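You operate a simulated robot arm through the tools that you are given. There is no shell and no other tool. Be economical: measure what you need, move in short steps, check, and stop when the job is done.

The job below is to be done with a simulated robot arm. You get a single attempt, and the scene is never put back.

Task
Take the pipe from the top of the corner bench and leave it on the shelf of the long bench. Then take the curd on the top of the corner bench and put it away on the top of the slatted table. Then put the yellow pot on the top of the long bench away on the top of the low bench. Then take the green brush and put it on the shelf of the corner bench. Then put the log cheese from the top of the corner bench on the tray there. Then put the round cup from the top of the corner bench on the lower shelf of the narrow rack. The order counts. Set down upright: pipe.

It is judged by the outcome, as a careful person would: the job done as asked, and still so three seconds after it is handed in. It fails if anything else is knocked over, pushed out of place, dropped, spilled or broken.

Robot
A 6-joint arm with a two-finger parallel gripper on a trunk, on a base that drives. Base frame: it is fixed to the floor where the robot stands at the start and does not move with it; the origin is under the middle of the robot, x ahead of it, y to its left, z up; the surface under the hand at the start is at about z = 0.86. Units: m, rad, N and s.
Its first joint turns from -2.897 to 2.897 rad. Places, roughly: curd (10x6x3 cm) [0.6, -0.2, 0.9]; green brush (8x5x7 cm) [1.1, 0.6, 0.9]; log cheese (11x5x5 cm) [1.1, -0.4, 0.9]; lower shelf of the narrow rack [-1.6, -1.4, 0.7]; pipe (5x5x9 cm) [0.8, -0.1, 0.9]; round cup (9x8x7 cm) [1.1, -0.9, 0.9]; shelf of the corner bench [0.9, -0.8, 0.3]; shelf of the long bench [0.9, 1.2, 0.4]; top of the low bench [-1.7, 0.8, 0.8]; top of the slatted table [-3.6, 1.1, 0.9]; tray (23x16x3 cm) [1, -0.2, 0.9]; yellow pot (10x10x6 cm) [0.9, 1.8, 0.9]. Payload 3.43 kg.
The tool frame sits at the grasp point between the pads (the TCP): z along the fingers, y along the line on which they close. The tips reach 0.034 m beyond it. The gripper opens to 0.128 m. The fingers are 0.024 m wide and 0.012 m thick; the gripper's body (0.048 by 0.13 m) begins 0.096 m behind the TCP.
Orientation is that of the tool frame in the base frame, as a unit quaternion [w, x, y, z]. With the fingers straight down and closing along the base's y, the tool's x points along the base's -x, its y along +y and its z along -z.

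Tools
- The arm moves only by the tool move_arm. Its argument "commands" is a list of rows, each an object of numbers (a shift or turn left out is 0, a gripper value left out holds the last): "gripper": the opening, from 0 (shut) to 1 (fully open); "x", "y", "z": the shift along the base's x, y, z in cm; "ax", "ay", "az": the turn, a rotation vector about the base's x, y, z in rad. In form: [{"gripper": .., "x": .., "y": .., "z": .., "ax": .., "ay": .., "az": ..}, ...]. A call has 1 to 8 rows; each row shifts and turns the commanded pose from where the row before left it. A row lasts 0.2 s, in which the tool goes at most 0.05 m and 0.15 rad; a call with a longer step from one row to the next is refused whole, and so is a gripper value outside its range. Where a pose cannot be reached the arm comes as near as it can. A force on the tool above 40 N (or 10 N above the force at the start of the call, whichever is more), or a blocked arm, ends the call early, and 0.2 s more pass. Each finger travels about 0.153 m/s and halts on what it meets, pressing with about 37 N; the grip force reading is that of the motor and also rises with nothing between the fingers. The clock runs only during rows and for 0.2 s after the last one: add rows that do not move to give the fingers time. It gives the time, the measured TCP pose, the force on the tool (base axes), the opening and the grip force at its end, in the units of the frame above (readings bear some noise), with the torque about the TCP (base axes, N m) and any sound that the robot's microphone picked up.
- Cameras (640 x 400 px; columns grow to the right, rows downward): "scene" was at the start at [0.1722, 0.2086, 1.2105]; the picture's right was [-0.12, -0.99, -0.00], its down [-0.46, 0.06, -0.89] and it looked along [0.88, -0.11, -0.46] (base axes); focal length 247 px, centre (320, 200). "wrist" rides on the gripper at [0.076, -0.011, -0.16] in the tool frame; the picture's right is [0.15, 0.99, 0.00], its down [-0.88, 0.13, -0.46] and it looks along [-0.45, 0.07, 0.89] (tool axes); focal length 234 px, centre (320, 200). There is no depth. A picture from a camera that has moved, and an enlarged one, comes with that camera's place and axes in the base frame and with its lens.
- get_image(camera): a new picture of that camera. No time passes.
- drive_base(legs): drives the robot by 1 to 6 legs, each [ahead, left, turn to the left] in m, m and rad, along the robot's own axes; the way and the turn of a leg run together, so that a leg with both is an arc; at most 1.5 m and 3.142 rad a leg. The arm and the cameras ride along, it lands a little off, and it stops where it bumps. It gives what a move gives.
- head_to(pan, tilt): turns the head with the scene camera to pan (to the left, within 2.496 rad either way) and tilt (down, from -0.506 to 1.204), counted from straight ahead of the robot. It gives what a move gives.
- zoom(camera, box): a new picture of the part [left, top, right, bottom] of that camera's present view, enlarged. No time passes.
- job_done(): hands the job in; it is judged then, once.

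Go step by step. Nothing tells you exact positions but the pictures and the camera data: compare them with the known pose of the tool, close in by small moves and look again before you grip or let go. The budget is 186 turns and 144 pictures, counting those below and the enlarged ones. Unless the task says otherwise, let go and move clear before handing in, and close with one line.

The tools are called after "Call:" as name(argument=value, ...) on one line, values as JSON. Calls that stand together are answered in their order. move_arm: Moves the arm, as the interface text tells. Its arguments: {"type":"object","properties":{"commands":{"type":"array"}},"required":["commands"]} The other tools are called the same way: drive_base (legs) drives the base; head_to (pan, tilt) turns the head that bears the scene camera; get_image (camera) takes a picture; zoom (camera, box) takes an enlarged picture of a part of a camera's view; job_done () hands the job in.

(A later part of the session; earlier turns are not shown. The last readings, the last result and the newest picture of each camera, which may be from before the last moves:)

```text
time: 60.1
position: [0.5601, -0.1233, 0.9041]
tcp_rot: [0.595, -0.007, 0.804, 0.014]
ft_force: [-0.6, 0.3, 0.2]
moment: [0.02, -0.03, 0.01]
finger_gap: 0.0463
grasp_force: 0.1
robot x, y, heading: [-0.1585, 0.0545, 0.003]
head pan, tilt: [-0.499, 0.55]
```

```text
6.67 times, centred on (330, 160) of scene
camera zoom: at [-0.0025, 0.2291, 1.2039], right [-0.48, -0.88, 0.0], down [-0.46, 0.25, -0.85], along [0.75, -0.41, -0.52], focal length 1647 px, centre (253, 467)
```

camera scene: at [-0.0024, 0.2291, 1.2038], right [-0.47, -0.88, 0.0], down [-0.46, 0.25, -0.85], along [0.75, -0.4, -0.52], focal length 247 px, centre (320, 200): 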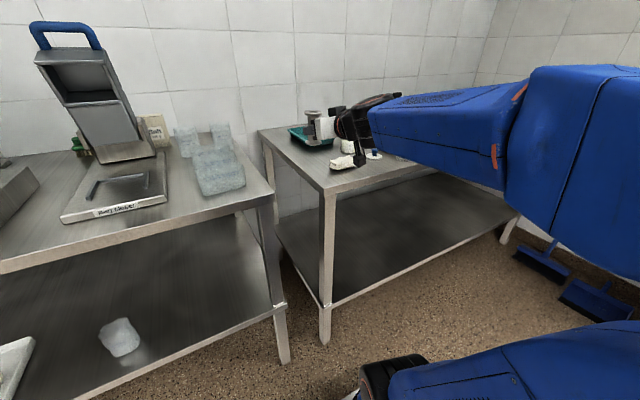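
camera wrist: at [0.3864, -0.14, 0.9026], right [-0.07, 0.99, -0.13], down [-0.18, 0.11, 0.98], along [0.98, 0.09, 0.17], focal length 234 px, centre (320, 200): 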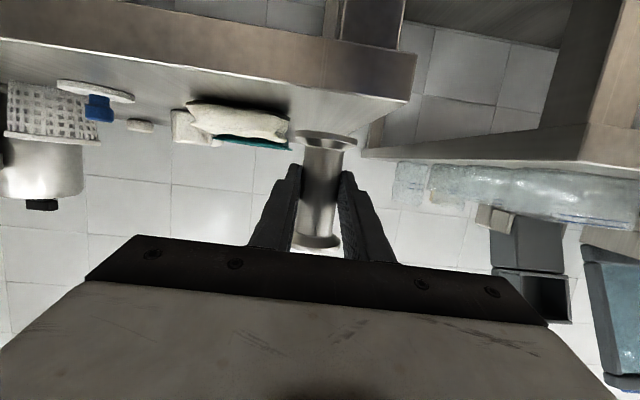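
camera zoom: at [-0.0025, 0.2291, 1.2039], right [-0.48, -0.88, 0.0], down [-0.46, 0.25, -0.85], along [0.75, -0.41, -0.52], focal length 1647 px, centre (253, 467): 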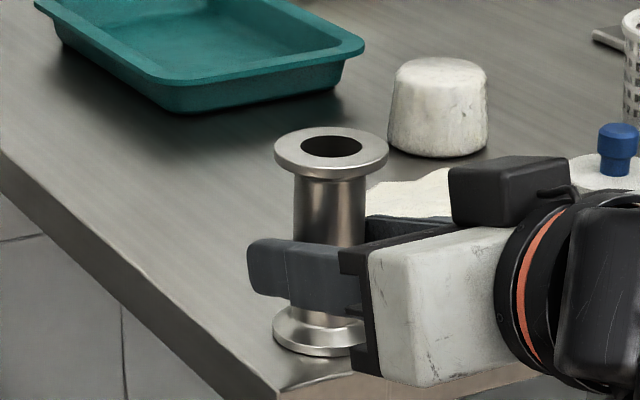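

The pipe stands upright. With the fingers straddling it, I'll open slightly more and rotate to the 0.8 rad tilt in place, raised to just below the top flange.

Call:
move_arm(commands=[{"gripper": 0.52}, {"z": 0.6, "x": 0.3, "ay": 0.12}, {"z": 0.6, "x": 0.3, "ay": 0.12}, {"z": 0.5, "x": 0.3, "ay": 0.12}, {"z": 0.4, "x": 0.4, "ay": 0.11}, {}])

Call:
get_image(camera="wrist")

Call:
zoom(camera="scene", box=[290, 120, 386, 190])

```text
time: 61.5
position: [0.5727, -0.1244, 0.9252]
tcp_rot: [0.391, -0.004, 0.92, 0.015]
ft_force: [0.4, 0.2, -0.2]
moment: [0.01, 0.01, -0.01]
finger_gap: 0.0667
grasp_force: 0.1
robot x, y, heading: [-0.1606, 0.0524, 0.0]
head pan, tilt: [-0.499, 0.55]
```

```text
107 pictures are left
camera wrist: at [0.4063, -0.1395, 0.9826], right [-0.12, 0.99, -0.08], down [0.28, 0.11, 0.95], along [0.95, 0.09, -0.29], focal length 234 px, centre (320, 200)
```

wrist: 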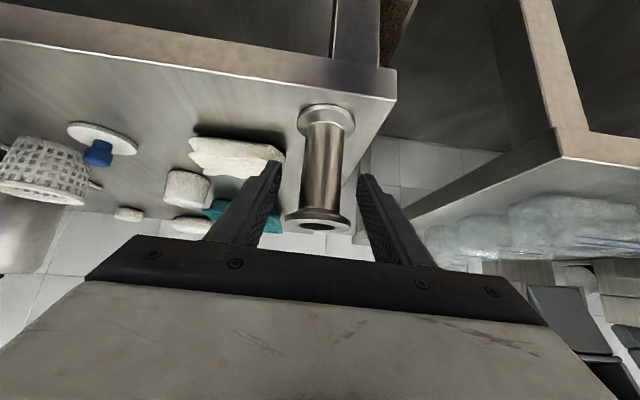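

```text
5.71 times, centred on (338, 155) of scene
camera zoom: at [-0.0025, 0.2291, 1.2039], right [-0.48, -0.88, 0.0], down [-0.46, 0.25, -0.85], along [0.75, -0.41, -0.52], focal length 1412 px, centre (217, 457)
```

zoom: 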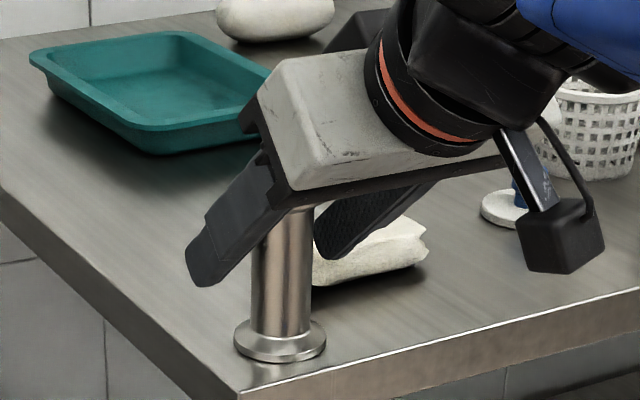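

The fingers are either side of the upper shaft. Close and lift slowly.

Call:
move_arm(commands=[{"gripper": 0}, {}, {}, {}, {"z": 0.5}, {"z": 1}, {"z": 1}, {}])

Call:
zoom(camera="scene", box=[290, 120, 386, 190])

```text
time: 63.3
position: [0.5732, -0.1234, 0.951]
tcp_rot: [0.391, -0.004, 0.92, 0.015]
ft_force: [0.7, 0.3, -1.6]
moment: [-0.02, 0.05, -0.05]
finger_gap: 0.0302
grasp_force: 37.3
robot x, y, heading: [-0.1628, 0.0518, -0.0]
head pan, tilt: [-0.499, 0.55]
```

```text
5.71 times, centred on (338, 155) of scene
camera zoom: at [-0.0024, 0.2291, 1.2039], right [-0.48, -0.88, 0.0], down [-0.46, 0.25, -0.85], along [0.75, -0.41, -0.52], focal length 1412 px, centre (217, 457)
```

zoom: 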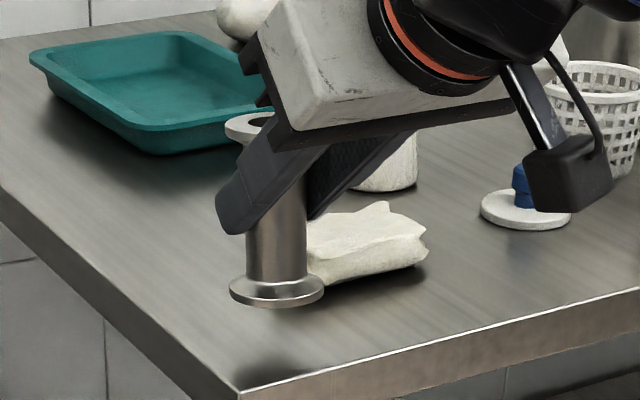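

Held and upright. I'll back off 0.3 m, slide left 0.445 m, then extend and lower in front of the shelf.

Call:
move_arm(commands=[{"z": 2}, {"z": 2}, {}])

Call:
drive_base(legs=[[-0.3, 0, 0], [0, 0.445, 0]])

Call:
move_arm(commands=[{"x": 2}, {"x": 3}, {"x": 3}, {"x": 3}, {"x": 3}, {"z": -3}, {"z": -3}, {"z": -3}])

Call:
move_arm(commands=[{"z": -3.5}, {"z": -3.5}, {"z": -3.5}, {"z": -3.5}, {"z": -3.5}, {"z": -3.5}, {"z": -3.5}, {"z": -3.5}])

Call:
get_image(camera="wrist")

Call:
head_to(pan=-0.1, tilt=0.6)

Call:
get_image(camera="scene")

```text
time: 64.1
position: [0.573, -0.123, 0.9906]
tcp_rot: [0.39, -0.004, 0.921, 0.015]
ft_force: [0.2, 0.1, -2.0]
moment: [-0.02, 0.02, 0.0]
finger_gap: 0.0302
grasp_force: 37.6
robot x, y, heading: [-0.1659, 0.0546, 0.003]
head pan, tilt: [-0.499, 0.55]
```

```text
time: 68.5
position: [0.2732, 0.3177, 0.9908]
tcp_rot: [0.392, -0.001, 0.92, 0.014]
ft_force: [-0.5, -0.6, -2.1]
moment: [0.0, 0.04, 0.02]
finger_gap: 0.0302
grasp_force: 37.2
robot x, y, heading: [-0.4596, 0.501, -0.006]
head pan, tilt: [-0.499, 0.55]
```

```text
time: 70.3
position: [0.4126, 0.3192, 0.9004]
tcp_rot: [0.392, -0.001, 0.92, 0.014]
ft_force: [0.1, -0.7, -1.8]
moment: [-0.04, 0.0, 0.0]
finger_gap: 0.0302
grasp_force: 36.9
robot x, y, heading: [-0.4641, 0.4996, -0.005]
head pan, tilt: [-0.499, 0.55]
```

```text
time: 72.1
position: [0.4112, 0.3184, 0.6219]
tcp_rot: [0.391, -0.001, 0.92, 0.014]
ft_force: [-0.5, -0.5, -1.4]
moment: [0.01, 0.04, 0.0]
finger_gap: 0.0305
grasp_force: 37.0
robot x, y, heading: [-0.4625, 0.4961, 0.001]
head pan, tilt: [-0.499, 0.55]
```

```text
104 pictures are left
camera wrist: at [0.2445, 0.3033, 0.6778], right [-0.12, 0.99, -0.08], down [0.28, 0.11, 0.95], along [0.95, 0.09, -0.29], focal length 234 px, centre (320, 200)
```

wrist: 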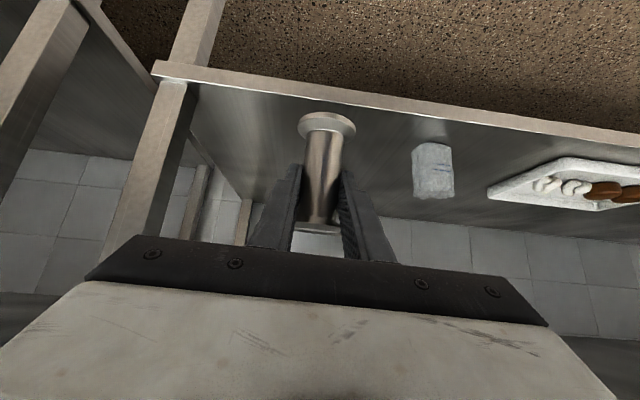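

```text
time: 73.0
position: [0.4132, 0.3185, 0.6215]
tcp_rot: [0.391, -0.001, 0.92, 0.013]
ft_force: [0.4, 1.5, -1.0]
moment: [-0.01, 0.02, 0.0]
finger_gap: 0.0304
grasp_force: 37.3
robot x, y, heading: [-0.4614, 0.4988, -0.006]
head pan, tilt: [-0.099, 0.6]
```

```text
103 pictures are left
camera scene: at [-0.2922, 0.708, 1.1994], right [-0.1, -0.99, 0.0], down [-0.56, 0.06, -0.83], along [0.82, -0.08, -0.56], focal length 247 px, centre (320, 200)
```

scene: 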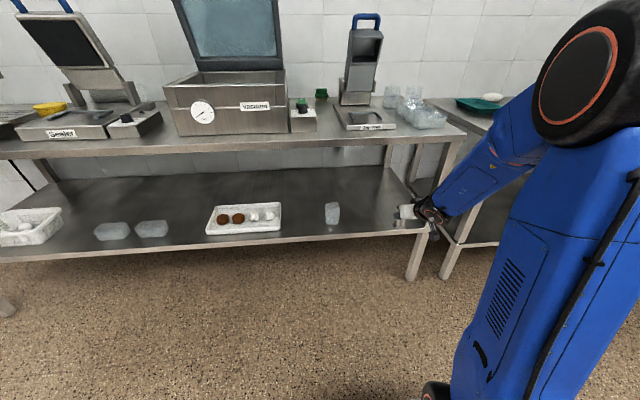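

The shelf surface is at about z 0.40, its front edge at x≈0.555. I'll lower to z 0.53 and drive ahead 0.22 m to bring the pipe over the shelf.

Call:
move_arm(commands=[{"z": -3}, {"z": -3}, {"z": -3}, {}])

Call:
drive_base(legs=[[0.22, 0, 0]])

Call:
get_image(camera="wrist")

Call:
get_image(camera="scene")

```text
time: 74.0
position: [0.4115, 0.32, 0.5301]
tcp_rot: [0.391, -0.001, 0.92, 0.014]
ft_force: [0.1, -0.5, -2.0]
moment: [0.0, 0.03, 0.01]
finger_gap: 0.0305
grasp_force: 37.0
robot x, y, heading: [-0.4609, 0.5, 0.001]
head pan, tilt: [-0.099, 0.6]
```

```text
time: 75.6
position: [0.6329, 0.3184, 0.5308]
tcp_rot: [0.39, -0.002, 0.921, 0.014]
ft_force: [-0.1, 0.3, -1.3]
moment: [0.0, 0.01, 0.0]
finger_gap: 0.0305
grasp_force: 37.2
robot x, y, heading: [-0.2404, 0.4955, -0.002]
head pan, tilt: [-0.099, 0.6]
```

```text
102 pictures are left
camera wrist: at [0.4655, 0.3037, 0.5876], right [-0.11, 0.99, -0.08], down [0.28, 0.11, 0.95], along [0.95, 0.09, -0.29], focal length 234 px, centre (320, 200)
```

wrist: 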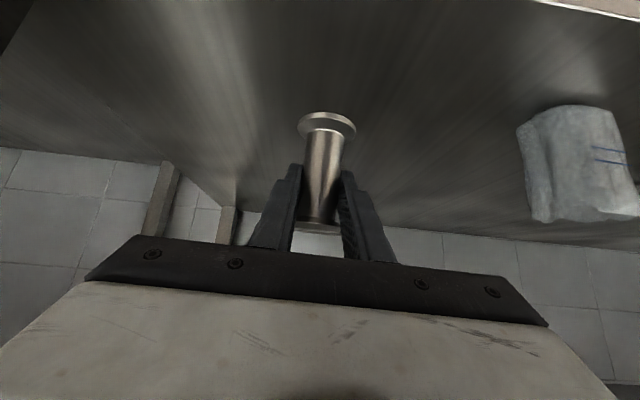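

```text
101 pictures are left
camera scene: at [-0.0714, 0.7076, 1.1993], right [-0.1, -0.99, 0.0], down [-0.56, 0.06, -0.82], along [0.82, -0.08, -0.57], focal length 247 px, centre (320, 200)
```

scene: 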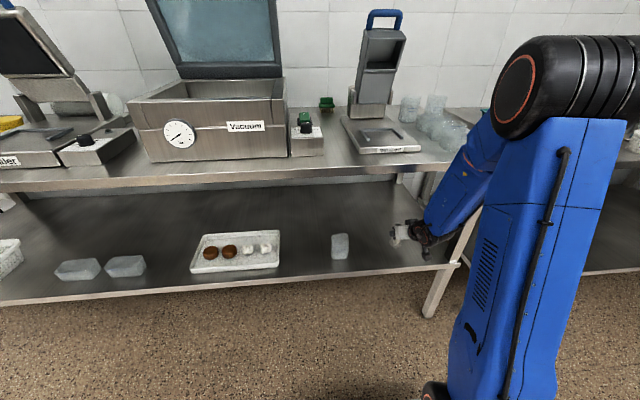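

Pipe is over clear shelf. Lower slowly to contact.

Call:
move_arm(commands=[{"z": -2}, {"z": -2}, {"z": -1}, {"z": -0.3}, {}])

Call:
zoom(camera="scene", box=[360, 190, 480, 280])

```text
time: 76.8
position: [0.6333, 0.3194, 0.4774]
tcp_rot: [0.392, -0.001, 0.92, 0.014]
ft_force: [1.9, 2.9, 21.6]
moment: [0.02, -0.83, 0.06]
finger_gap: 0.0304
grasp_force: 37.5
robot x, y, heading: [-0.243, 0.4985, -0.004]
head pan, tilt: [-0.099, 0.6]
```

```text
4.44 times, centred on (420, 235) of scene
camera zoom: at [-0.0722, 0.7078, 1.1994], right [-0.1, -0.99, 0.0], down [-0.56, 0.06, -0.83], along [0.82, -0.08, -0.56], focal length 1098 px, centre (-124, 44)
```

zoom: 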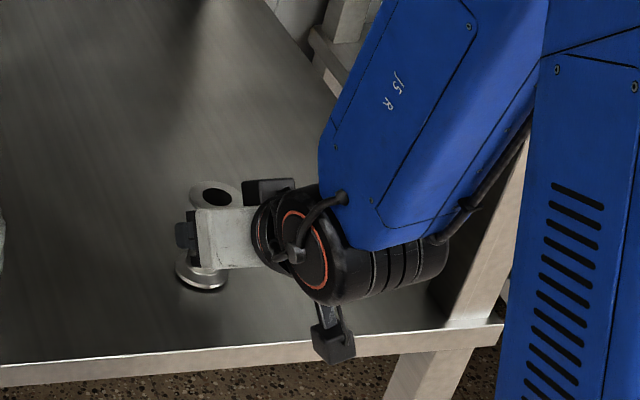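

Contact. I'll ease off slightly, open, and check the pipe.

Call:
move_arm(commands=[{"z": 0.15}, {"gripper": 0.3}, {"gripper": 0.55}, {}, {}])

Call:
get_image(camera="wrist")

```text
time: 78.0
position: [0.6339, 0.3182, 0.4779]
tcp_rot: [0.391, -0.001, 0.92, 0.013]
ft_force: [0.7, 0.3, 0.9]
moment: [0.01, 0.01, -0.01]
finger_gap: 0.0704
grasp_force: 0.0
robot x, y, heading: [-0.2409, 0.4974, -0.005]
head pan, tilt: [-0.099, 0.6]
```

```text
99 pictures are left
camera wrist: at [0.4657, 0.3036, 0.536], right [-0.11, 0.99, -0.08], down [0.28, 0.11, 0.95], along [0.95, 0.09, -0.29], focal length 234 px, centre (320, 200)
```

wrist: 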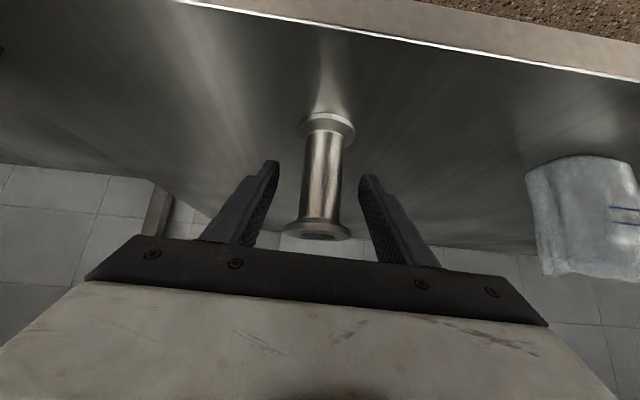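

The pipe stands on the shelf. I'll withdraw along the tool axis, then back the base off.

Call:
move_arm(commands=[{"x": -2, "z": 2}, {"x": -2, "z": 2}, {"x": -2, "z": 2}, {"x": -2, "z": 2}, {}])

Call:
drive_base(legs=[[-0.3, 0, 0]])

Call:
get_image(camera="scene")

```text
time: 79.2
position: [0.5628, 0.3148, 0.5629]
tcp_rot: [0.39, -0.002, 0.921, 0.015]
ft_force: [0.5, -0.4, -0.2]
moment: [0.0, 0.0, -0.02]
finger_gap: 0.0707
grasp_force: 0.1
out of reach, approached as far as the arm can: row 4
robot x, y, heading: [-0.2421, 0.496, 0.001]
head pan, tilt: [-0.099, 0.6]
```

```text
time: 81.3
position: [0.2622, 0.3133, 0.5637]
tcp_rot: [0.389, 0.001, 0.921, 0.013]
ft_force: [0.4, -1.4, 0.2]
moment: [0.03, -0.02, 0.0]
finger_gap: 0.0703
grasp_force: 0.1
robot x, y, heading: [-0.5432, 0.4992, -0.004]
head pan, tilt: [-0.099, 0.6]
```

```text
98 pictures are left
camera scene: at [-0.3711, 0.7081, 1.1994], right [-0.1, -0.99, 0.0], down [-0.56, 0.06, -0.83], along [0.82, -0.09, -0.57], focal length 247 px, centre (320, 200)
```

scene: 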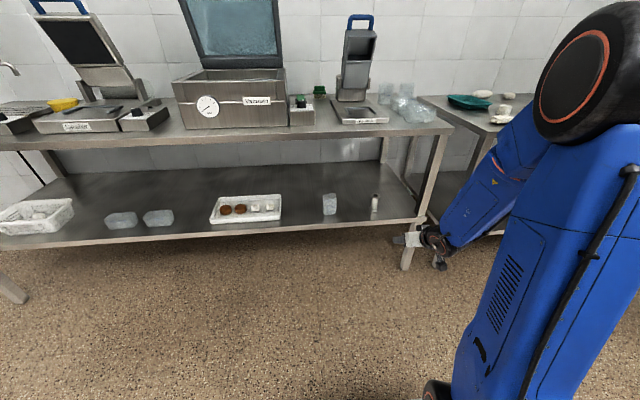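

The pipe stands upright on the shelf. Next the curd: raise the arm and point the tool down, then drive to the corner bench.

Call:
move_arm(commands=[{"z": 4}, {"z": 4.5}, {"z": 4.5}, {"z": 4.5}, {"z": 4.5}, {"z": 4.5}, {"z": 4.5}, {"z": 4.5}])

Call:
move_arm(commands=[{"z": 4, "ay": 0.13, "gripper": 1}, {"z": 4, "ay": 0.13}, {"z": 4, "ay": 0.13}, {"z": 4, "ay": 0.13}, {"z": 3, "ay": 0.13}, {"ay": 0.145}, {}])

Call:
drive_base(legs=[[0, -0.52, 0], [0.42, 0, 0]])

Call:
get_image(camera="wrist")

```text
time: 83.1
position: [0.2627, 0.3132, 0.9183]
tcp_rot: [0.391, 0.0, 0.92, 0.015]
ft_force: [0.4, -0.8, -0.5]
moment: [0.0, 0.0, 0.01]
finger_gap: 0.0704
grasp_force: 0.2
robot x, y, heading: [-0.5407, 0.4995, -0.005]
head pan, tilt: [-0.099, 0.6]
```

```text
time: 84.7
position: [0.2616, 0.3141, 1.1082]
tcp_rot: [0.002, 0.005, 1.0, 0.013]
ft_force: [0.6, 0.0, -0.2]
moment: [0.02, 0.0, -0.01]
finger_gap: 0.1281
grasp_force: 0.0
robot x, y, heading: [-0.5441, 0.4993, -0.008]
head pan, tilt: [-0.099, 0.6]
```

```text
time: 89.9
position: [0.6793, -0.2054, 1.1081]
tcp_rot: [0.003, 0.005, 1.0, 0.013]
ft_force: [0.3, 0.2, 0.0]
moment: [-0.02, 0.02, -0.01]
finger_gap: 0.1281
grasp_force: 0.1
robot x, y, heading: [-0.1238, -0.0206, -0.008]
head pan, tilt: [-0.099, 0.6]
```

```text
97 pictures are left
camera wrist: at [0.6034, -0.2197, 1.268], right [-0.14, 0.99, 0.02], down [0.88, 0.11, 0.46], along [0.46, 0.08, -0.89], focal length 234 px, centre (320, 200)
```

wrist: 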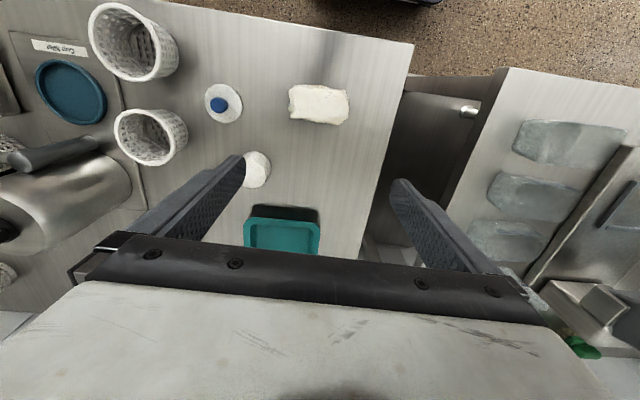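

The curd lies at about (0.639, -0.209), long side along y. I'll turn the tool a quarter turn to close across its 6 cm width.

Call:
move_arm(commands=[{"az": -0.149, "x": -1}, {"az": -0.149, "x": -1}, {"az": -0.149, "x": -1}, {"az": -0.149, "x": -1}, {"az": -0.149}, {"az": -0.149}, {"az": -0.149}, {"az": -0.149}])

Call:
move_arm(commands=[{"az": -0.149}, {"az": -0.149}, {"z": -3}, {"z": -3}, {}])

Call:
get_image(camera="wrist")

```text
time: 91.7
position: [0.6399, -0.205, 1.1083]
tcp_rot: [0.009, 0.567, 0.823, 0.01]
ft_force: [0.4, -0.1, 0.1]
moment: [0.0, -0.01, 0.03]
finger_gap: 0.1282
grasp_force: 0.1
robot x, y, heading: [-0.1234, -0.023, -0.008]
head pan, tilt: [-0.099, 0.6]
```

```text
time: 92.9
position: [0.6398, -0.2043, 1.0479]
tcp_rot: [0.011, 0.682, 0.732, 0.007]
ft_force: [-0.6, 0.2, -0.3]
moment: [0.01, 0.0, 0.0]
finger_gap: 0.1279
grasp_force: 0.0
robot x, y, heading: [-0.1228, -0.0193, -0.009]
head pan, tilt: [-0.099, 0.6]
```

```text
96 pictures are left
camera wrist: at [0.6191, -0.129, 1.2077], right [0.98, 0.21, 0.02], down [0.18, -0.87, 0.46], along [0.12, -0.45, -0.89], focal length 234 px, centre (320, 200)
```

wrist: 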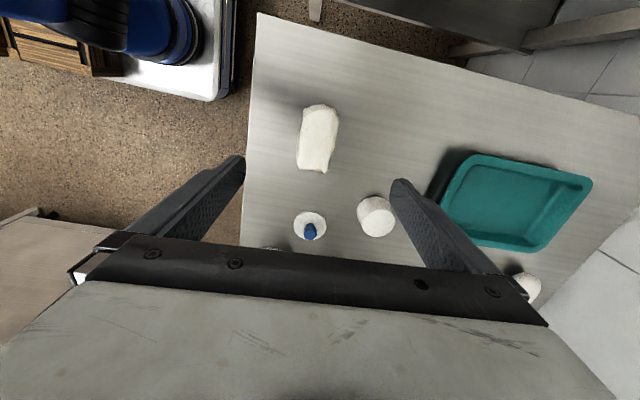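

Aligned over the curd. I'll descend to just above the bench and check before closing.

Call:
move_arm(commands=[{"z": -4, "gripper": 0.8}, {"z": -4}, {"z": -3}, {"z": -2}, {"z": -1.3}, {}])

Call:
get_image(camera="wrist")

```text
time: 94.3
position: [0.64, -0.2054, 0.9056]
tcp_rot: [0.011, 0.682, 0.731, 0.008]
ft_force: [-0.3, -0.1, 0.2]
moment: [-0.01, -0.03, 0.01]
finger_gap: 0.1026
grasp_force: 0.0
robot x, y, heading: [-0.1232, -0.0201, -0.006]
head pan, tilt: [-0.099, 0.6]
```

```text
95 pictures are left
camera wrist: at [0.6195, -0.1302, 1.0653], right [0.98, 0.22, 0.02], down [0.18, -0.87, 0.46], along [0.12, -0.45, -0.89], focal length 234 px, centre (320, 200)
```

wrist: 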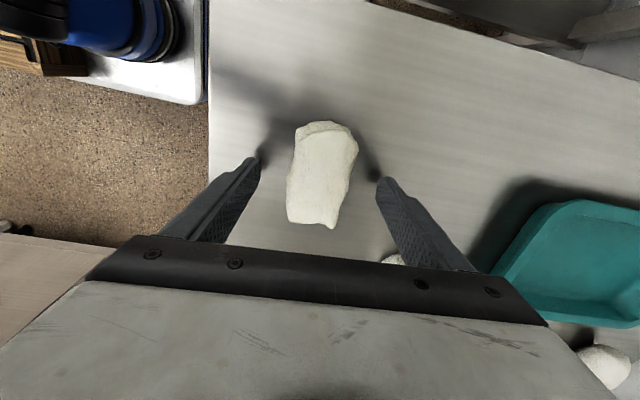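

Call:
move_arm(commands=[{"z": -0.4}, {"gripper": 0}, {}, {}, {"z": 0.5}, {"z": 1}, {"z": 1.5}, {}])

Call:
get_image(camera="wrist")

```text
time: 96.1
position: [0.6409, -0.2058, 0.9316]
tcp_rot: [0.011, 0.682, 0.731, 0.008]
ft_force: [-0.2, 0.8, -1.6]
moment: [-0.04, 0.01, -0.01]
finger_gap: 0.0547
grasp_force: 36.6
robot x, y, heading: [-0.1231, -0.0206, -0.003]
head pan, tilt: [-0.099, 0.6]
```

```text
94 pictures are left
camera wrist: at [0.6197, -0.13, 1.0911], right [0.98, 0.22, 0.02], down [0.18, -0.87, 0.46], along [0.12, -0.45, -0.89], focal length 234 px, centre (320, 200)
```

wrist: 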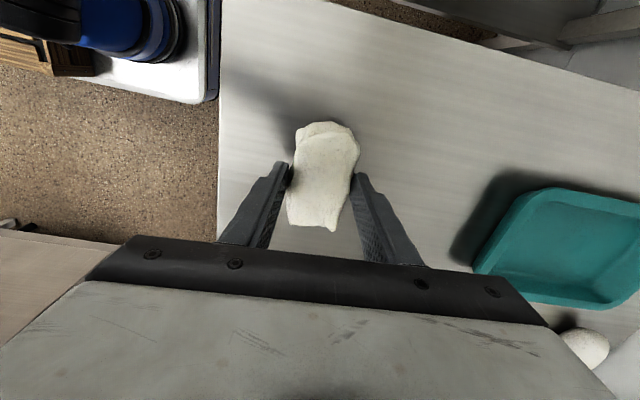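

Held. Lift gently, retract, then look round behind for the route to the slatted table.

Call:
move_arm(commands=[{"z": 2}, {"z": 2}, {"z": 2.5}, {"z": 2.5}, {"z": 2.5}, {"z": 2.5}, {"z": 2}, {}])

Call:
drive_base(legs=[[-0.5, 0.3, 0], [0, 0, 1.2], [0, 0, 1.2]])

Call:
head_to(pan=0.3, tilt=0.3)

Call:
get_image(camera="scene")

```text
time: 97.9
position: [0.6401, -0.2048, 1.0905]
tcp_rot: [0.01, 0.682, 0.731, 0.007]
ft_force: [0.3, -0.4, -1.1]
moment: [-0.01, 0.0, -0.02]
finger_gap: 0.0545
grasp_force: 37.3
robot x, y, heading: [-0.1238, -0.0227, -0.008]
head pan, tilt: [-0.099, 0.6]
```

```text
time: 107.2
position: [-1.0679, 0.9254, 1.0909]
tcp_rot: [-0.004, -0.439, 0.899, 0.014]
ft_force: [0.7, -0.5, -1.7]
moment: [-0.02, 0.03, 0.01]
finger_gap: 0.0545
grasp_force: 37.1
robot x, y, heading: [-0.6238, 0.2775, 2.408]
head pan, tilt: [-0.099, 0.6]
```

```text
time: 108.1
position: [-1.0689, 0.9254, 1.0908]
tcp_rot: [-0.002, -0.439, 0.898, 0.012]
ft_force: [-0.9, -0.4, -0.8]
moment: [-0.01, 0.01, 0.02]
finger_gap: 0.0543
grasp_force: 37.0
robot x, y, heading: [-0.621, 0.2791, 2.408]
head pan, tilt: [0.3, 0.3]
```

```text
93 pictures are left
camera scene: at [-0.9119, 0.2078, 1.2268], right [0.42, 0.91, 0.0], down [0.27, -0.13, -0.96], along [-0.87, 0.4, -0.3], focal length 247 px, centre (320, 200)
```

scene: 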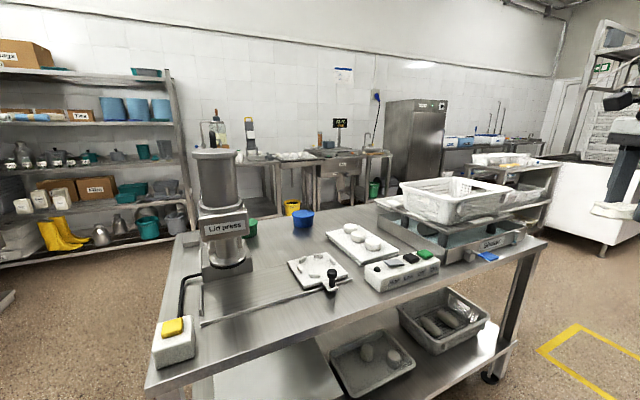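

The low bench (lid press) stands ahead; the slatted table should be beyond it near the far wall. Zoom there.

Call:
zoom(camera="scene", box=[180, 90, 420, 230])

Call:
head_to(pan=1.2, tilt=0.4)

Call:
get_image(camera="scene")

Call:
head_to(pan=-0.6, tilt=0.4)

Call:
get_image(camera="scene")

```text
2.67 times, centred on (300, 160) of scene
camera zoom: at [-0.9119, 0.2078, 1.2268], right [0.42, 0.91, 0.0], down [0.27, -0.13, -0.96], along [-0.87, 0.4, -0.3], focal length 659 px, centre (373, 307)
```

zoom: 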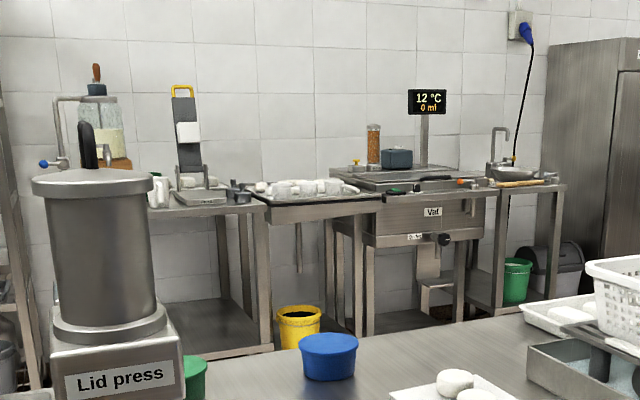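

```text
time: 109.3
position: [-1.0676, 0.9247, 1.0907]
tcp_rot: [-0.004, -0.44, 0.898, 0.012]
ft_force: [0.4, -0.4, -1.3]
moment: [-0.01, 0.04, 0.02]
finger_gap: 0.0544
grasp_force: 37.5
robot x, y, heading: [-0.6246, 0.2779, 2.409]
head pan, tilt: [1.201, 0.4]
```

```text
91 pictures are left
camera scene: at [-0.9101, 0.1268, 1.2176], right [-0.45, 0.89, 0.0], down [0.35, 0.17, -0.92], along [-0.82, -0.41, -0.39], focal length 247 px, centre (320, 200)
```

scene: 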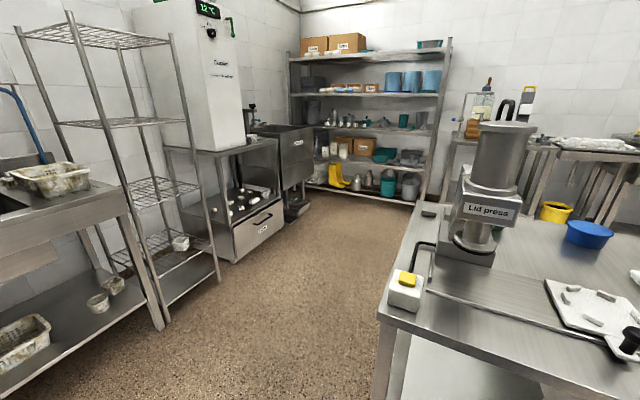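

```text
time: 111.1
position: [-1.0686, 0.9257, 1.0905]
tcp_rot: [-0.003, -0.44, 0.898, 0.014]
ft_force: [-0.5, 0.1, -1.4]
moment: [0.02, 0.0, 0.01]
finger_gap: 0.0545
grasp_force: 37.4
robot x, y, heading: [-0.6199, 0.276, 2.4]
head pan, tilt: [-0.6, 0.4]
```

```text
90 pictures are left
camera scene: at [-0.8489, 0.2584, 1.2176], right [0.97, 0.23, 0.0], down [0.09, -0.38, -0.92], along [-0.21, 0.9, -0.39], focal length 247 px, centre (320, 200)
```

scene: 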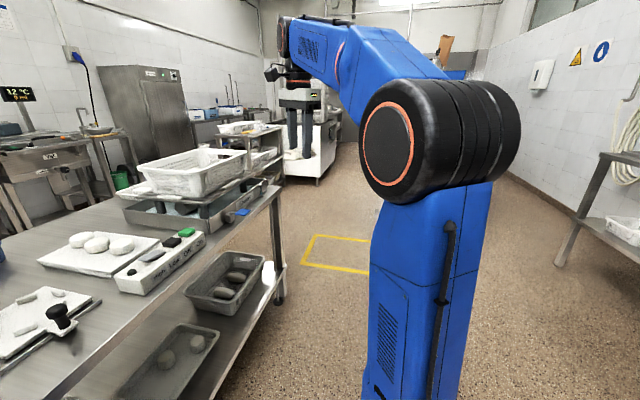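

The low bench spans x −1.3…−2.0, y 0.07…1.34; the slatted table with white balls is beyond at x≈−3.3, y≈1.1. I'll go round the south end of the low bench and look again.

Call:
drive_base(legs=[[-0.536, 0.594, 0], [0, 0, 0.735], [0.95, 0, 0], [0.85, 0, 0]])

Call:
head_to(pan=-0.9, tilt=0.35)

Call:
get_image(camera="scene")

```text
time: 126.0
position: [-3.1877, -0.3469, 1.0906]
tcp_rot: [0.008, 0.733, -0.681, -0.01]
ft_force: [0.0, -0.5, -2.0]
moment: [0.0, 0.02, 0.0]
finger_gap: 0.0548
grasp_force: 37.3
robot x, y, heading: [-2.4197, -0.5315, 3.138]
head pan, tilt: [-0.6, 0.4]
```

```text
time: 126.8
position: [-3.1875, -0.3456, 1.0903]
tcp_rot: [0.008, 0.733, -0.68, -0.01]
ft_force: [-0.4, 0.3, -1.4]
moment: [0.01, 0.02, -0.02]
finger_gap: 0.0548
grasp_force: 36.4
robot x, y, heading: [-2.4218, -0.5281, 3.139]
head pan, tilt: [-0.901, 0.351]
```

```text
89 pictures are left
camera scene: at [-2.5589, -0.6742, 1.2221], right [0.78, 0.62, 0.0], down [0.21, -0.27, -0.94], along [-0.58, 0.74, -0.34], focal length 247 px, centre (320, 200)
```

scene: 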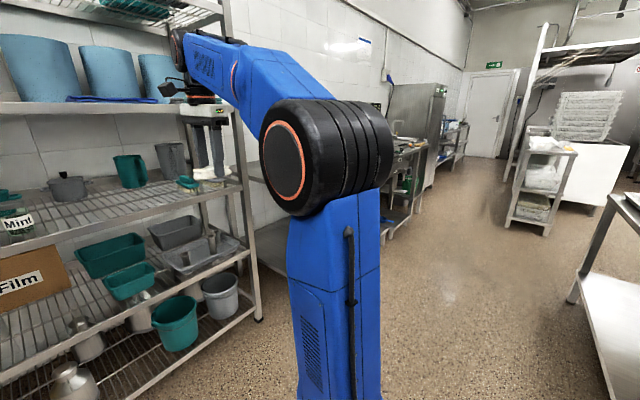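

The shelving is close ahead; I'll retract the arm before moving sideways toward the slatted table.

Call:
move_arm(commands=[{"x": 3}, {"x": 4}, {"x": 4}, {"x": 4}, {"x": 4}, {"x": 4}, {}])

Call:
drive_base(legs=[[0, -0.85, 0]])

Call:
head_to(pan=-0.45, tilt=0.4)

Call:
get_image(camera="scene")

```text
time: 128.4
position: [-2.9576, -0.3454, 1.0916]
tcp_rot: [0.008, 0.733, -0.681, -0.01]
ft_force: [0.6, 0.0, -1.2]
moment: [0.02, -0.03, -0.02]
finger_gap: 0.055
grasp_force: 36.4
robot x, y, heading: [-2.4214, -0.529, 3.144]
head pan, tilt: [-0.901, 0.351]
```

```text
time: 131.1
position: [-2.9404, 0.0561, 1.0918]
tcp_rot: [-0.006, -0.696, 0.718, 0.01]
ft_force: [0.5, -1.2, -1.7]
moment: [-0.01, 0.05, 0.02]
finger_gap: 0.0547
grasp_force: 37.5
robot x, y, heading: [-2.4275, -0.1821, 3.033]
head pan, tilt: [-0.901, 0.351]
stopped in leg 1: the robot was blocked; the commanded pose is now the measured one
```

```text
time: 132.0
position: [-2.9402, 0.0561, 1.0921]
tcp_rot: [-0.007, -0.695, 0.719, 0.011]
ft_force: [-0.4, 0.5, -1.9]
moment: [-0.03, 0.0, 0.02]
finger_gap: 0.0547
grasp_force: 36.4
robot x, y, heading: [-2.4305, -0.1867, 3.033]
head pan, tilt: [-0.45, 0.4]
```

```text
88 pictures are left
camera scene: at [-2.6082, -0.3425, 1.2176], right [0.53, 0.85, 0.0], down [0.33, -0.21, -0.92], along [-0.78, 0.49, -0.39], focal length 247 px, centre (320, 200)
```

scene: 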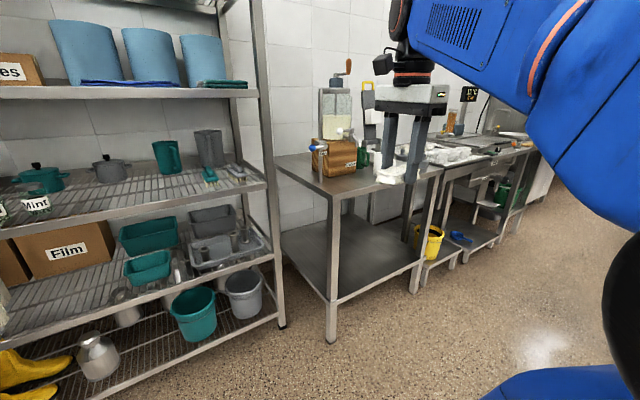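

The base's rear corner touched the low bench's end. I'll pull away, straighten, move further into the middle of the aisle with the arm retracted, then slide on.

Call:
drive_base(legs=[[0, 0.12, 0], [0, 0, 0.106]])

Call:
head_to(pan=-2.2, tilt=0.6)

Call:
get_image(camera="scene")

Call:
move_arm(commands=[{"x": 3}, {"x": 3}, {"x": 3}, {}])

```text
time: 133.8
position: [-2.9773, -0.1206, 1.0913]
tcp_rot: [0.007, 0.733, -0.68, -0.01]
ft_force: [0.4, -0.6, -1.6]
moment: [0.0, 0.03, 0.0]
finger_gap: 0.0546
grasp_force: 37.0
robot x, y, heading: [-2.4396, -0.3005, -3.137]
head pan, tilt: [-0.45, 0.4]
```

```text
time: 135.6
position: [-2.9772, -0.1204, 1.092]
tcp_rot: [0.008, 0.733, -0.68, -0.011]
ft_force: [-0.7, -0.1, -1.8]
moment: [0.02, 0.02, 0.0]
finger_gap: 0.0548
grasp_force: 37.0
robot x, y, heading: [-2.4399, -0.3017, -3.143]
head pan, tilt: [-2.201, 0.6]
```

```text
87 pictures are left
camera scene: at [-2.4672, -0.4498, 1.1994], right [0.81, -0.59, 0.0], down [-0.33, -0.46, -0.83], along [0.49, 0.67, -0.56], focal length 247 px, centre (320, 200)
```

scene: 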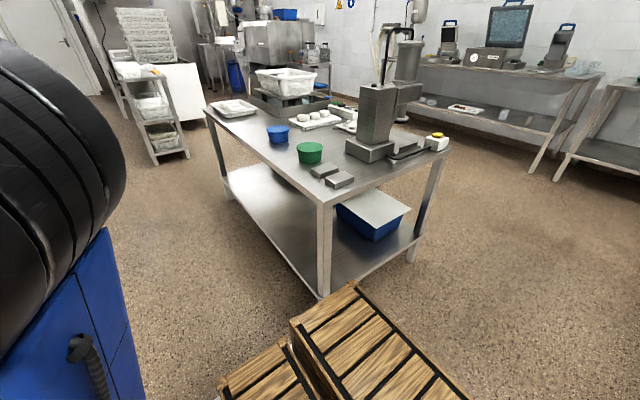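

```text
time: 136.6
position: [-2.8857, -0.1203, 1.0909]
tcp_rot: [0.008, 0.733, -0.68, -0.011]
ft_force: [-0.1, 0.0, -1.1]
moment: [0.02, -0.02, 0.01]
finger_gap: 0.0543
grasp_force: 36.8
robot x, y, heading: [-2.442, -0.2993, -3.144]
head pan, tilt: [-2.201, 0.6]
```

The low bench stands straight (west edge x≈−2.08). I'll move ahead 0.3 m and slide north along the aisle.

Call:
drive_base(legs=[[0.3, 0, 0], [0, -0.6, 0]])

Call:
head_to(pan=-0.6, tilt=0.5)

Call:
get_image(camera="scene")

```text
time: 141.6
position: [-3.1845, 0.4728, 1.0917]
tcp_rot: [0.008, 0.732, -0.681, -0.011]
ft_force: [-0.3, 0.1, -1.6]
moment: [-0.02, 0.03, 0.02]
finger_gap: 0.0544
grasp_force: 37.3
robot x, y, heading: [-2.7416, 0.294, 3.142]
head pan, tilt: [-2.201, 0.6]
```

```text
time: 143.2
position: [-3.1864, 0.4731, 1.0919]
tcp_rot: [0.008, 0.732, -0.681, -0.011]
ft_force: [0.2, 0.7, -2.2]
moment: [-0.03, 0.0, -0.03]
finger_gap: 0.055
grasp_force: 37.1
robot x, y, heading: [-2.7405, 0.2958, 3.139]
head pan, tilt: [-0.6, 0.499]
```

```text
86 pictures are left
camera scene: at [-2.8944, 0.1237, 1.2084], right [0.57, 0.82, 0.0], down [0.39, -0.27, -0.88], along [-0.72, 0.5, -0.48], focal length 247 px, centre (320, 200)
```

scene: 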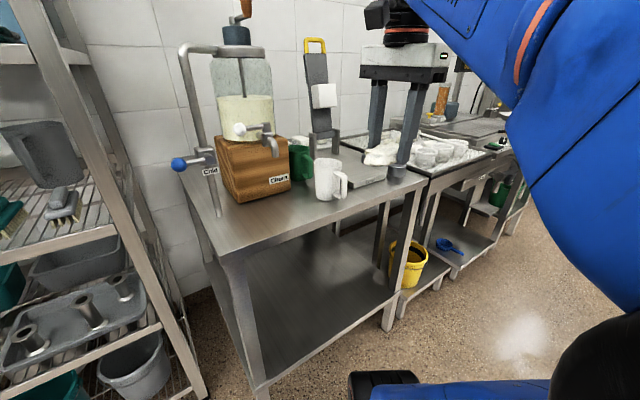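

Call:
drive_base(legs=[[0, -0.6, 0]])

Call:
head_to(pan=0.0, tilt=0.6)

Call:
get_image(camera="scene")

Call:
get_image(camera="wrist")

```text
time: 146.6
position: [-3.1834, 1.078, 1.0929]
tcp_rot: [0.008, 0.732, -0.682, -0.011]
ft_force: [1.0, 0.2, -1.6]
moment: [0.01, 0.0, 0.0]
finger_gap: 0.0549
grasp_force: 37.1
robot x, y, heading: [-2.7396, 0.8992, 3.136]
head pan, tilt: [-0.6, 0.499]
```

```text
time: 147.6
position: [-3.1834, 1.0799, 1.0926]
tcp_rot: [0.007, 0.731, -0.682, -0.01]
ft_force: [0.5, -0.9, -1.2]
moment: [-0.01, -0.01, 0.04]
finger_gap: 0.0547
grasp_force: 36.9
robot x, y, heading: [-2.7379, 0.8979, 3.141]
head pan, tilt: [0.0, 0.6]
```

```text
85 pictures are left
camera scene: at [-2.9071, 0.6777, 1.1994], right [0.0, 1.0, 0.0], down [0.56, 0.0, -0.83], along [-0.83, 0.0, -0.56], focal length 247 px, centre (320, 200)
```

scene: 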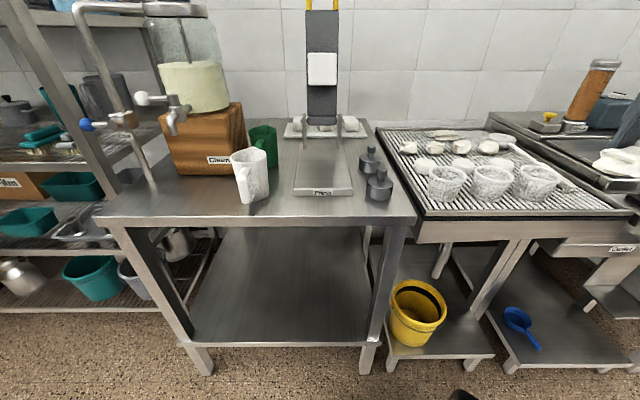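

```text
84 pictures are left
camera wrist: at [-3.1626, 1.0038, 1.2517], right [-0.98, -0.22, 0.02], down [-0.18, 0.87, 0.46], along [-0.12, 0.45, -0.89], focal length 234 px, centre (320, 200)
```

wrist: 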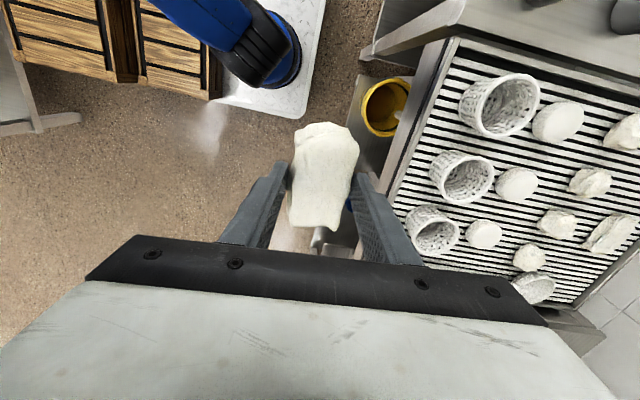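

Call:
zoom(camera="scene", box=[370, 110, 640, 250])

Call:
zoom(camera="wrist", box=[380, 30, 640, 320])

```text
2.37 times, centred on (505, 180) of scene
camera zoom: at [-2.9071, 0.6777, 1.1994], right [0.0, 1.0, 0.0], down [0.56, 0.0, -0.83], along [-0.83, 0.0, -0.56], focal length 586 px, centre (-118, 247)
```

zoom: 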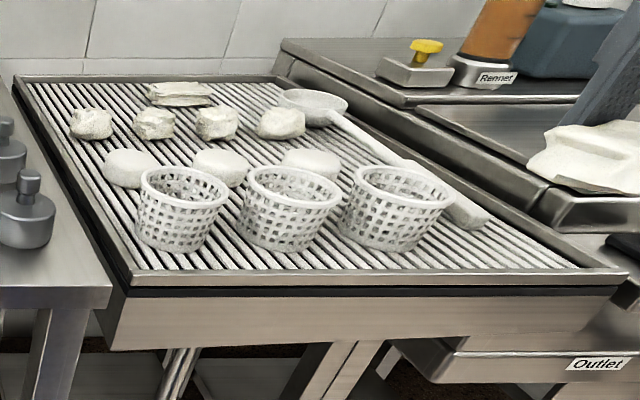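

```text
1.38 times, centred on (510, 175) of wrist
camera zoom: at [-3.1626, 1.0038, 1.2517], right [-0.98, -0.22, 0.02], down [-0.18, 0.87, 0.46], along [-0.12, 0.45, -0.89], focal length 323 px, centre (58, 234)
```

zoom: 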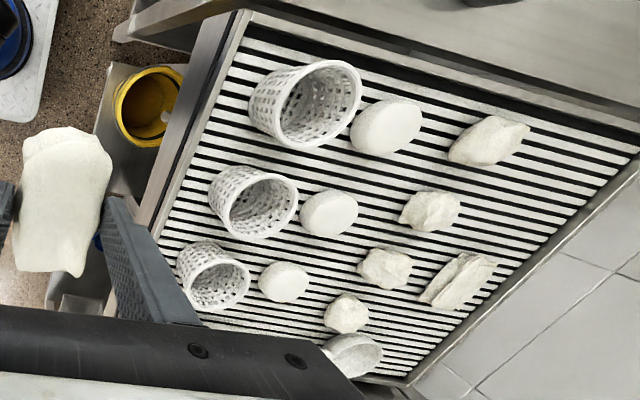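

The best free spot on the slats is the back-left area around (−3.82, 1.01). I'll edge the base 0.14 m closer and extend the arm over it at height.

Call:
drive_base(legs=[[0.14, 0, 0]])

Call:
move_arm(commands=[{"x": -4, "y": -1}, {"x": -4.5, "y": -1}, {"x": -4.5, "y": -1}, {"x": -4.5, "y": -1}, {"x": -4.5, "y": -1}, {"x": -4.5, "y": -1}, {"x": -4.5, "y": -1}, {}])

Call:
move_arm(commands=[{"x": -4}, {"x": -4}, {"x": -4}, {"x": -3}, {}])

Call:
get_image(camera="wrist")

Call:
head_to(pan=-0.2, tilt=0.5)

Call:
get_image(camera="scene")

```text
time: 149.0
position: [-3.3247, 1.0803, 1.0918]
tcp_rot: [0.007, 0.731, -0.682, -0.01]
ft_force: [0.8, 0.5, -1.2]
moment: [0.0, -0.01, 0.0]
finger_gap: 0.0546
grasp_force: 36.5
robot x, y, heading: [-2.8811, 0.8982, 3.136]
head pan, tilt: [0.0, 0.6]
```

```text
time: 150.8
position: [-3.6359, 1.0107, 1.0917]
tcp_rot: [0.008, 0.731, -0.682, -0.011]
ft_force: [0.3, 0.5, -1.8]
moment: [-0.02, 0.02, -0.02]
finger_gap: 0.0545
grasp_force: 36.7
robot x, y, heading: [-2.8796, 0.9016, 3.139]
head pan, tilt: [0.0, 0.6]
```

```text
time: 152.0
position: [-3.7848, 1.01, 1.0915]
tcp_rot: [0.007, 0.732, -0.682, -0.01]
ft_force: [-0.3, -0.8, -2.2]
moment: [-0.02, 0.01, 0.01]
finger_gap: 0.0544
grasp_force: 37.5
robot x, y, heading: [-2.8792, 0.9016, 3.134]
head pan, tilt: [0.0, 0.6]
```

```text
81 pictures are left
camera wrist: at [-3.7644, 0.9344, 1.2521], right [-0.98, -0.21, 0.02], down [-0.18, 0.87, 0.46], along [-0.12, 0.45, -0.89], focal length 234 px, centre (320, 200)
```

wrist: 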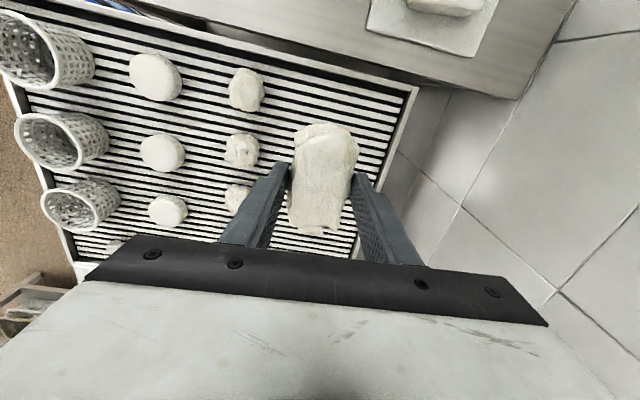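

```text
time: 152.7
position: [-3.7852, 1.0104, 1.0926]
tcp_rot: [0.007, 0.732, -0.682, -0.011]
ft_force: [0.3, 0.5, -1.4]
moment: [-0.02, 0.01, -0.01]
finger_gap: 0.0545
grasp_force: 37.0
robot x, y, heading: [-2.8804, 0.8973, 3.134]
head pan, tilt: [-0.201, 0.499]
```

```text
80 pictures are left
camera scene: at [-3.0496, 0.6965, 1.2084], right [0.2, 0.98, 0.0], down [0.47, -0.1, -0.88], along [-0.86, 0.18, -0.48], focal length 247 px, centre (320, 200)
```

scene: 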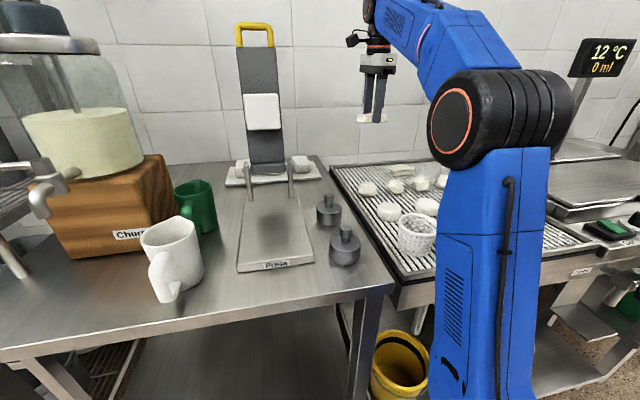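

The free patch spans x −3.70…−3.91 beside the neighbouring curds. I'll centre at (−3.805, 1.005) and lower part way.

Call:
move_arm(commands=[{"x": -2, "y": -0.5}, {"z": -4}, {"z": -4}, {"z": -3}, {}])

Call:
get_image(camera="wrist")

Call:
zoom(camera="scene", box=[310, 100, 450, 220])

```text
time: 153.9
position: [-3.8047, 1.006, 0.9838]
tcp_rot: [0.008, 0.732, -0.682, -0.011]
ft_force: [0.6, 0.8, -1.7]
moment: [0.02, -0.01, -0.01]
finger_gap: 0.0543
grasp_force: 37.0
robot x, y, heading: [-2.8801, 0.8983, 3.133]
head pan, tilt: [-0.201, 0.499]
```

```text
79 pictures are left
camera wrist: at [-3.7837, 0.9306, 1.1417], right [-0.98, -0.21, 0.02], down [-0.18, 0.87, 0.46], along [-0.12, 0.45, -0.89], focal length 234 px, centre (320, 200)
```

wrist: 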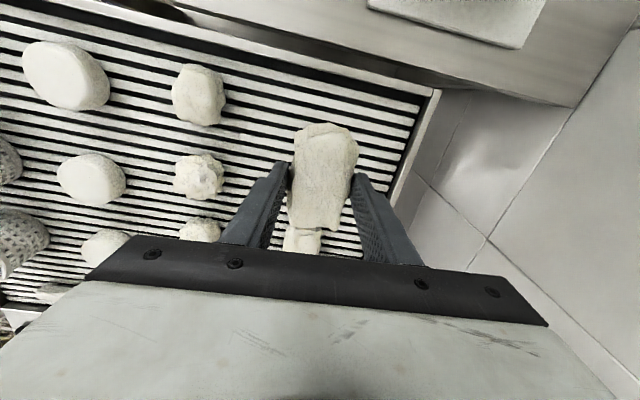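

```text
3.33 times, centred on (380, 160) of scene
camera zoom: at [-3.0495, 0.6966, 1.2084], right [0.2, 0.98, 0.0], down [0.47, -0.1, -0.88], along [-0.86, 0.18, -0.48], focal length 824 px, centre (120, 333)
```

zoom: 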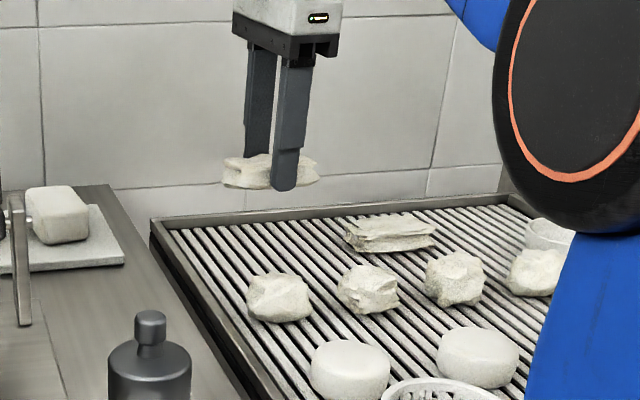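

The held curd spans y 0.96–1.06 between the rim (0.925) and the next curd (1.105): well centred. Lower to contact.

Call:
move_arm(commands=[{"z": -3}, {"z": -2}, {"z": -1}, {"z": -0.5}, {}])

Call:
zoom(camera="scene", box=[310, 100, 450, 220])

```text
time: 155.1
position: [-3.8059, 1.0062, 0.9175]
tcp_rot: [0.007, 0.731, -0.682, -0.012]
ft_force: [-0.4, -0.2, -1.2]
moment: [0.03, -0.02, 0.0]
finger_gap: 0.0545
grasp_force: 37.0
robot x, y, heading: [-2.8829, 0.8971, 3.131]
head pan, tilt: [-0.201, 0.499]
```

```text
3.33 times, centred on (380, 160) of scene
camera zoom: at [-3.0495, 0.6966, 1.2084], right [0.2, 0.98, 0.0], down [0.47, -0.1, -0.88], along [-0.86, 0.18, -0.48], focal length 824 px, centre (120, 333)
```

zoom: 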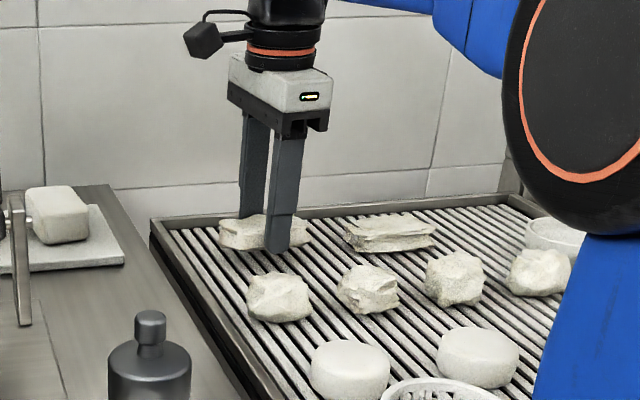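

Call:
move_arm(commands=[{"z": -0.5}, {"z": -0.4}, {"z": -0.3}, {}])

```text
time: 156.1
position: [-3.8044, 1.0045, 0.9051]
tcp_rot: [0.008, 0.731, -0.682, -0.011]
ft_force: [-0.6, 0.6, -1.6]
moment: [0.06, 0.02, -0.03]
finger_gap: 0.0543
grasp_force: 37.2
robot x, y, heading: [-2.8783, 0.8984, 3.134]
head pan, tilt: [-0.201, 0.499]
```

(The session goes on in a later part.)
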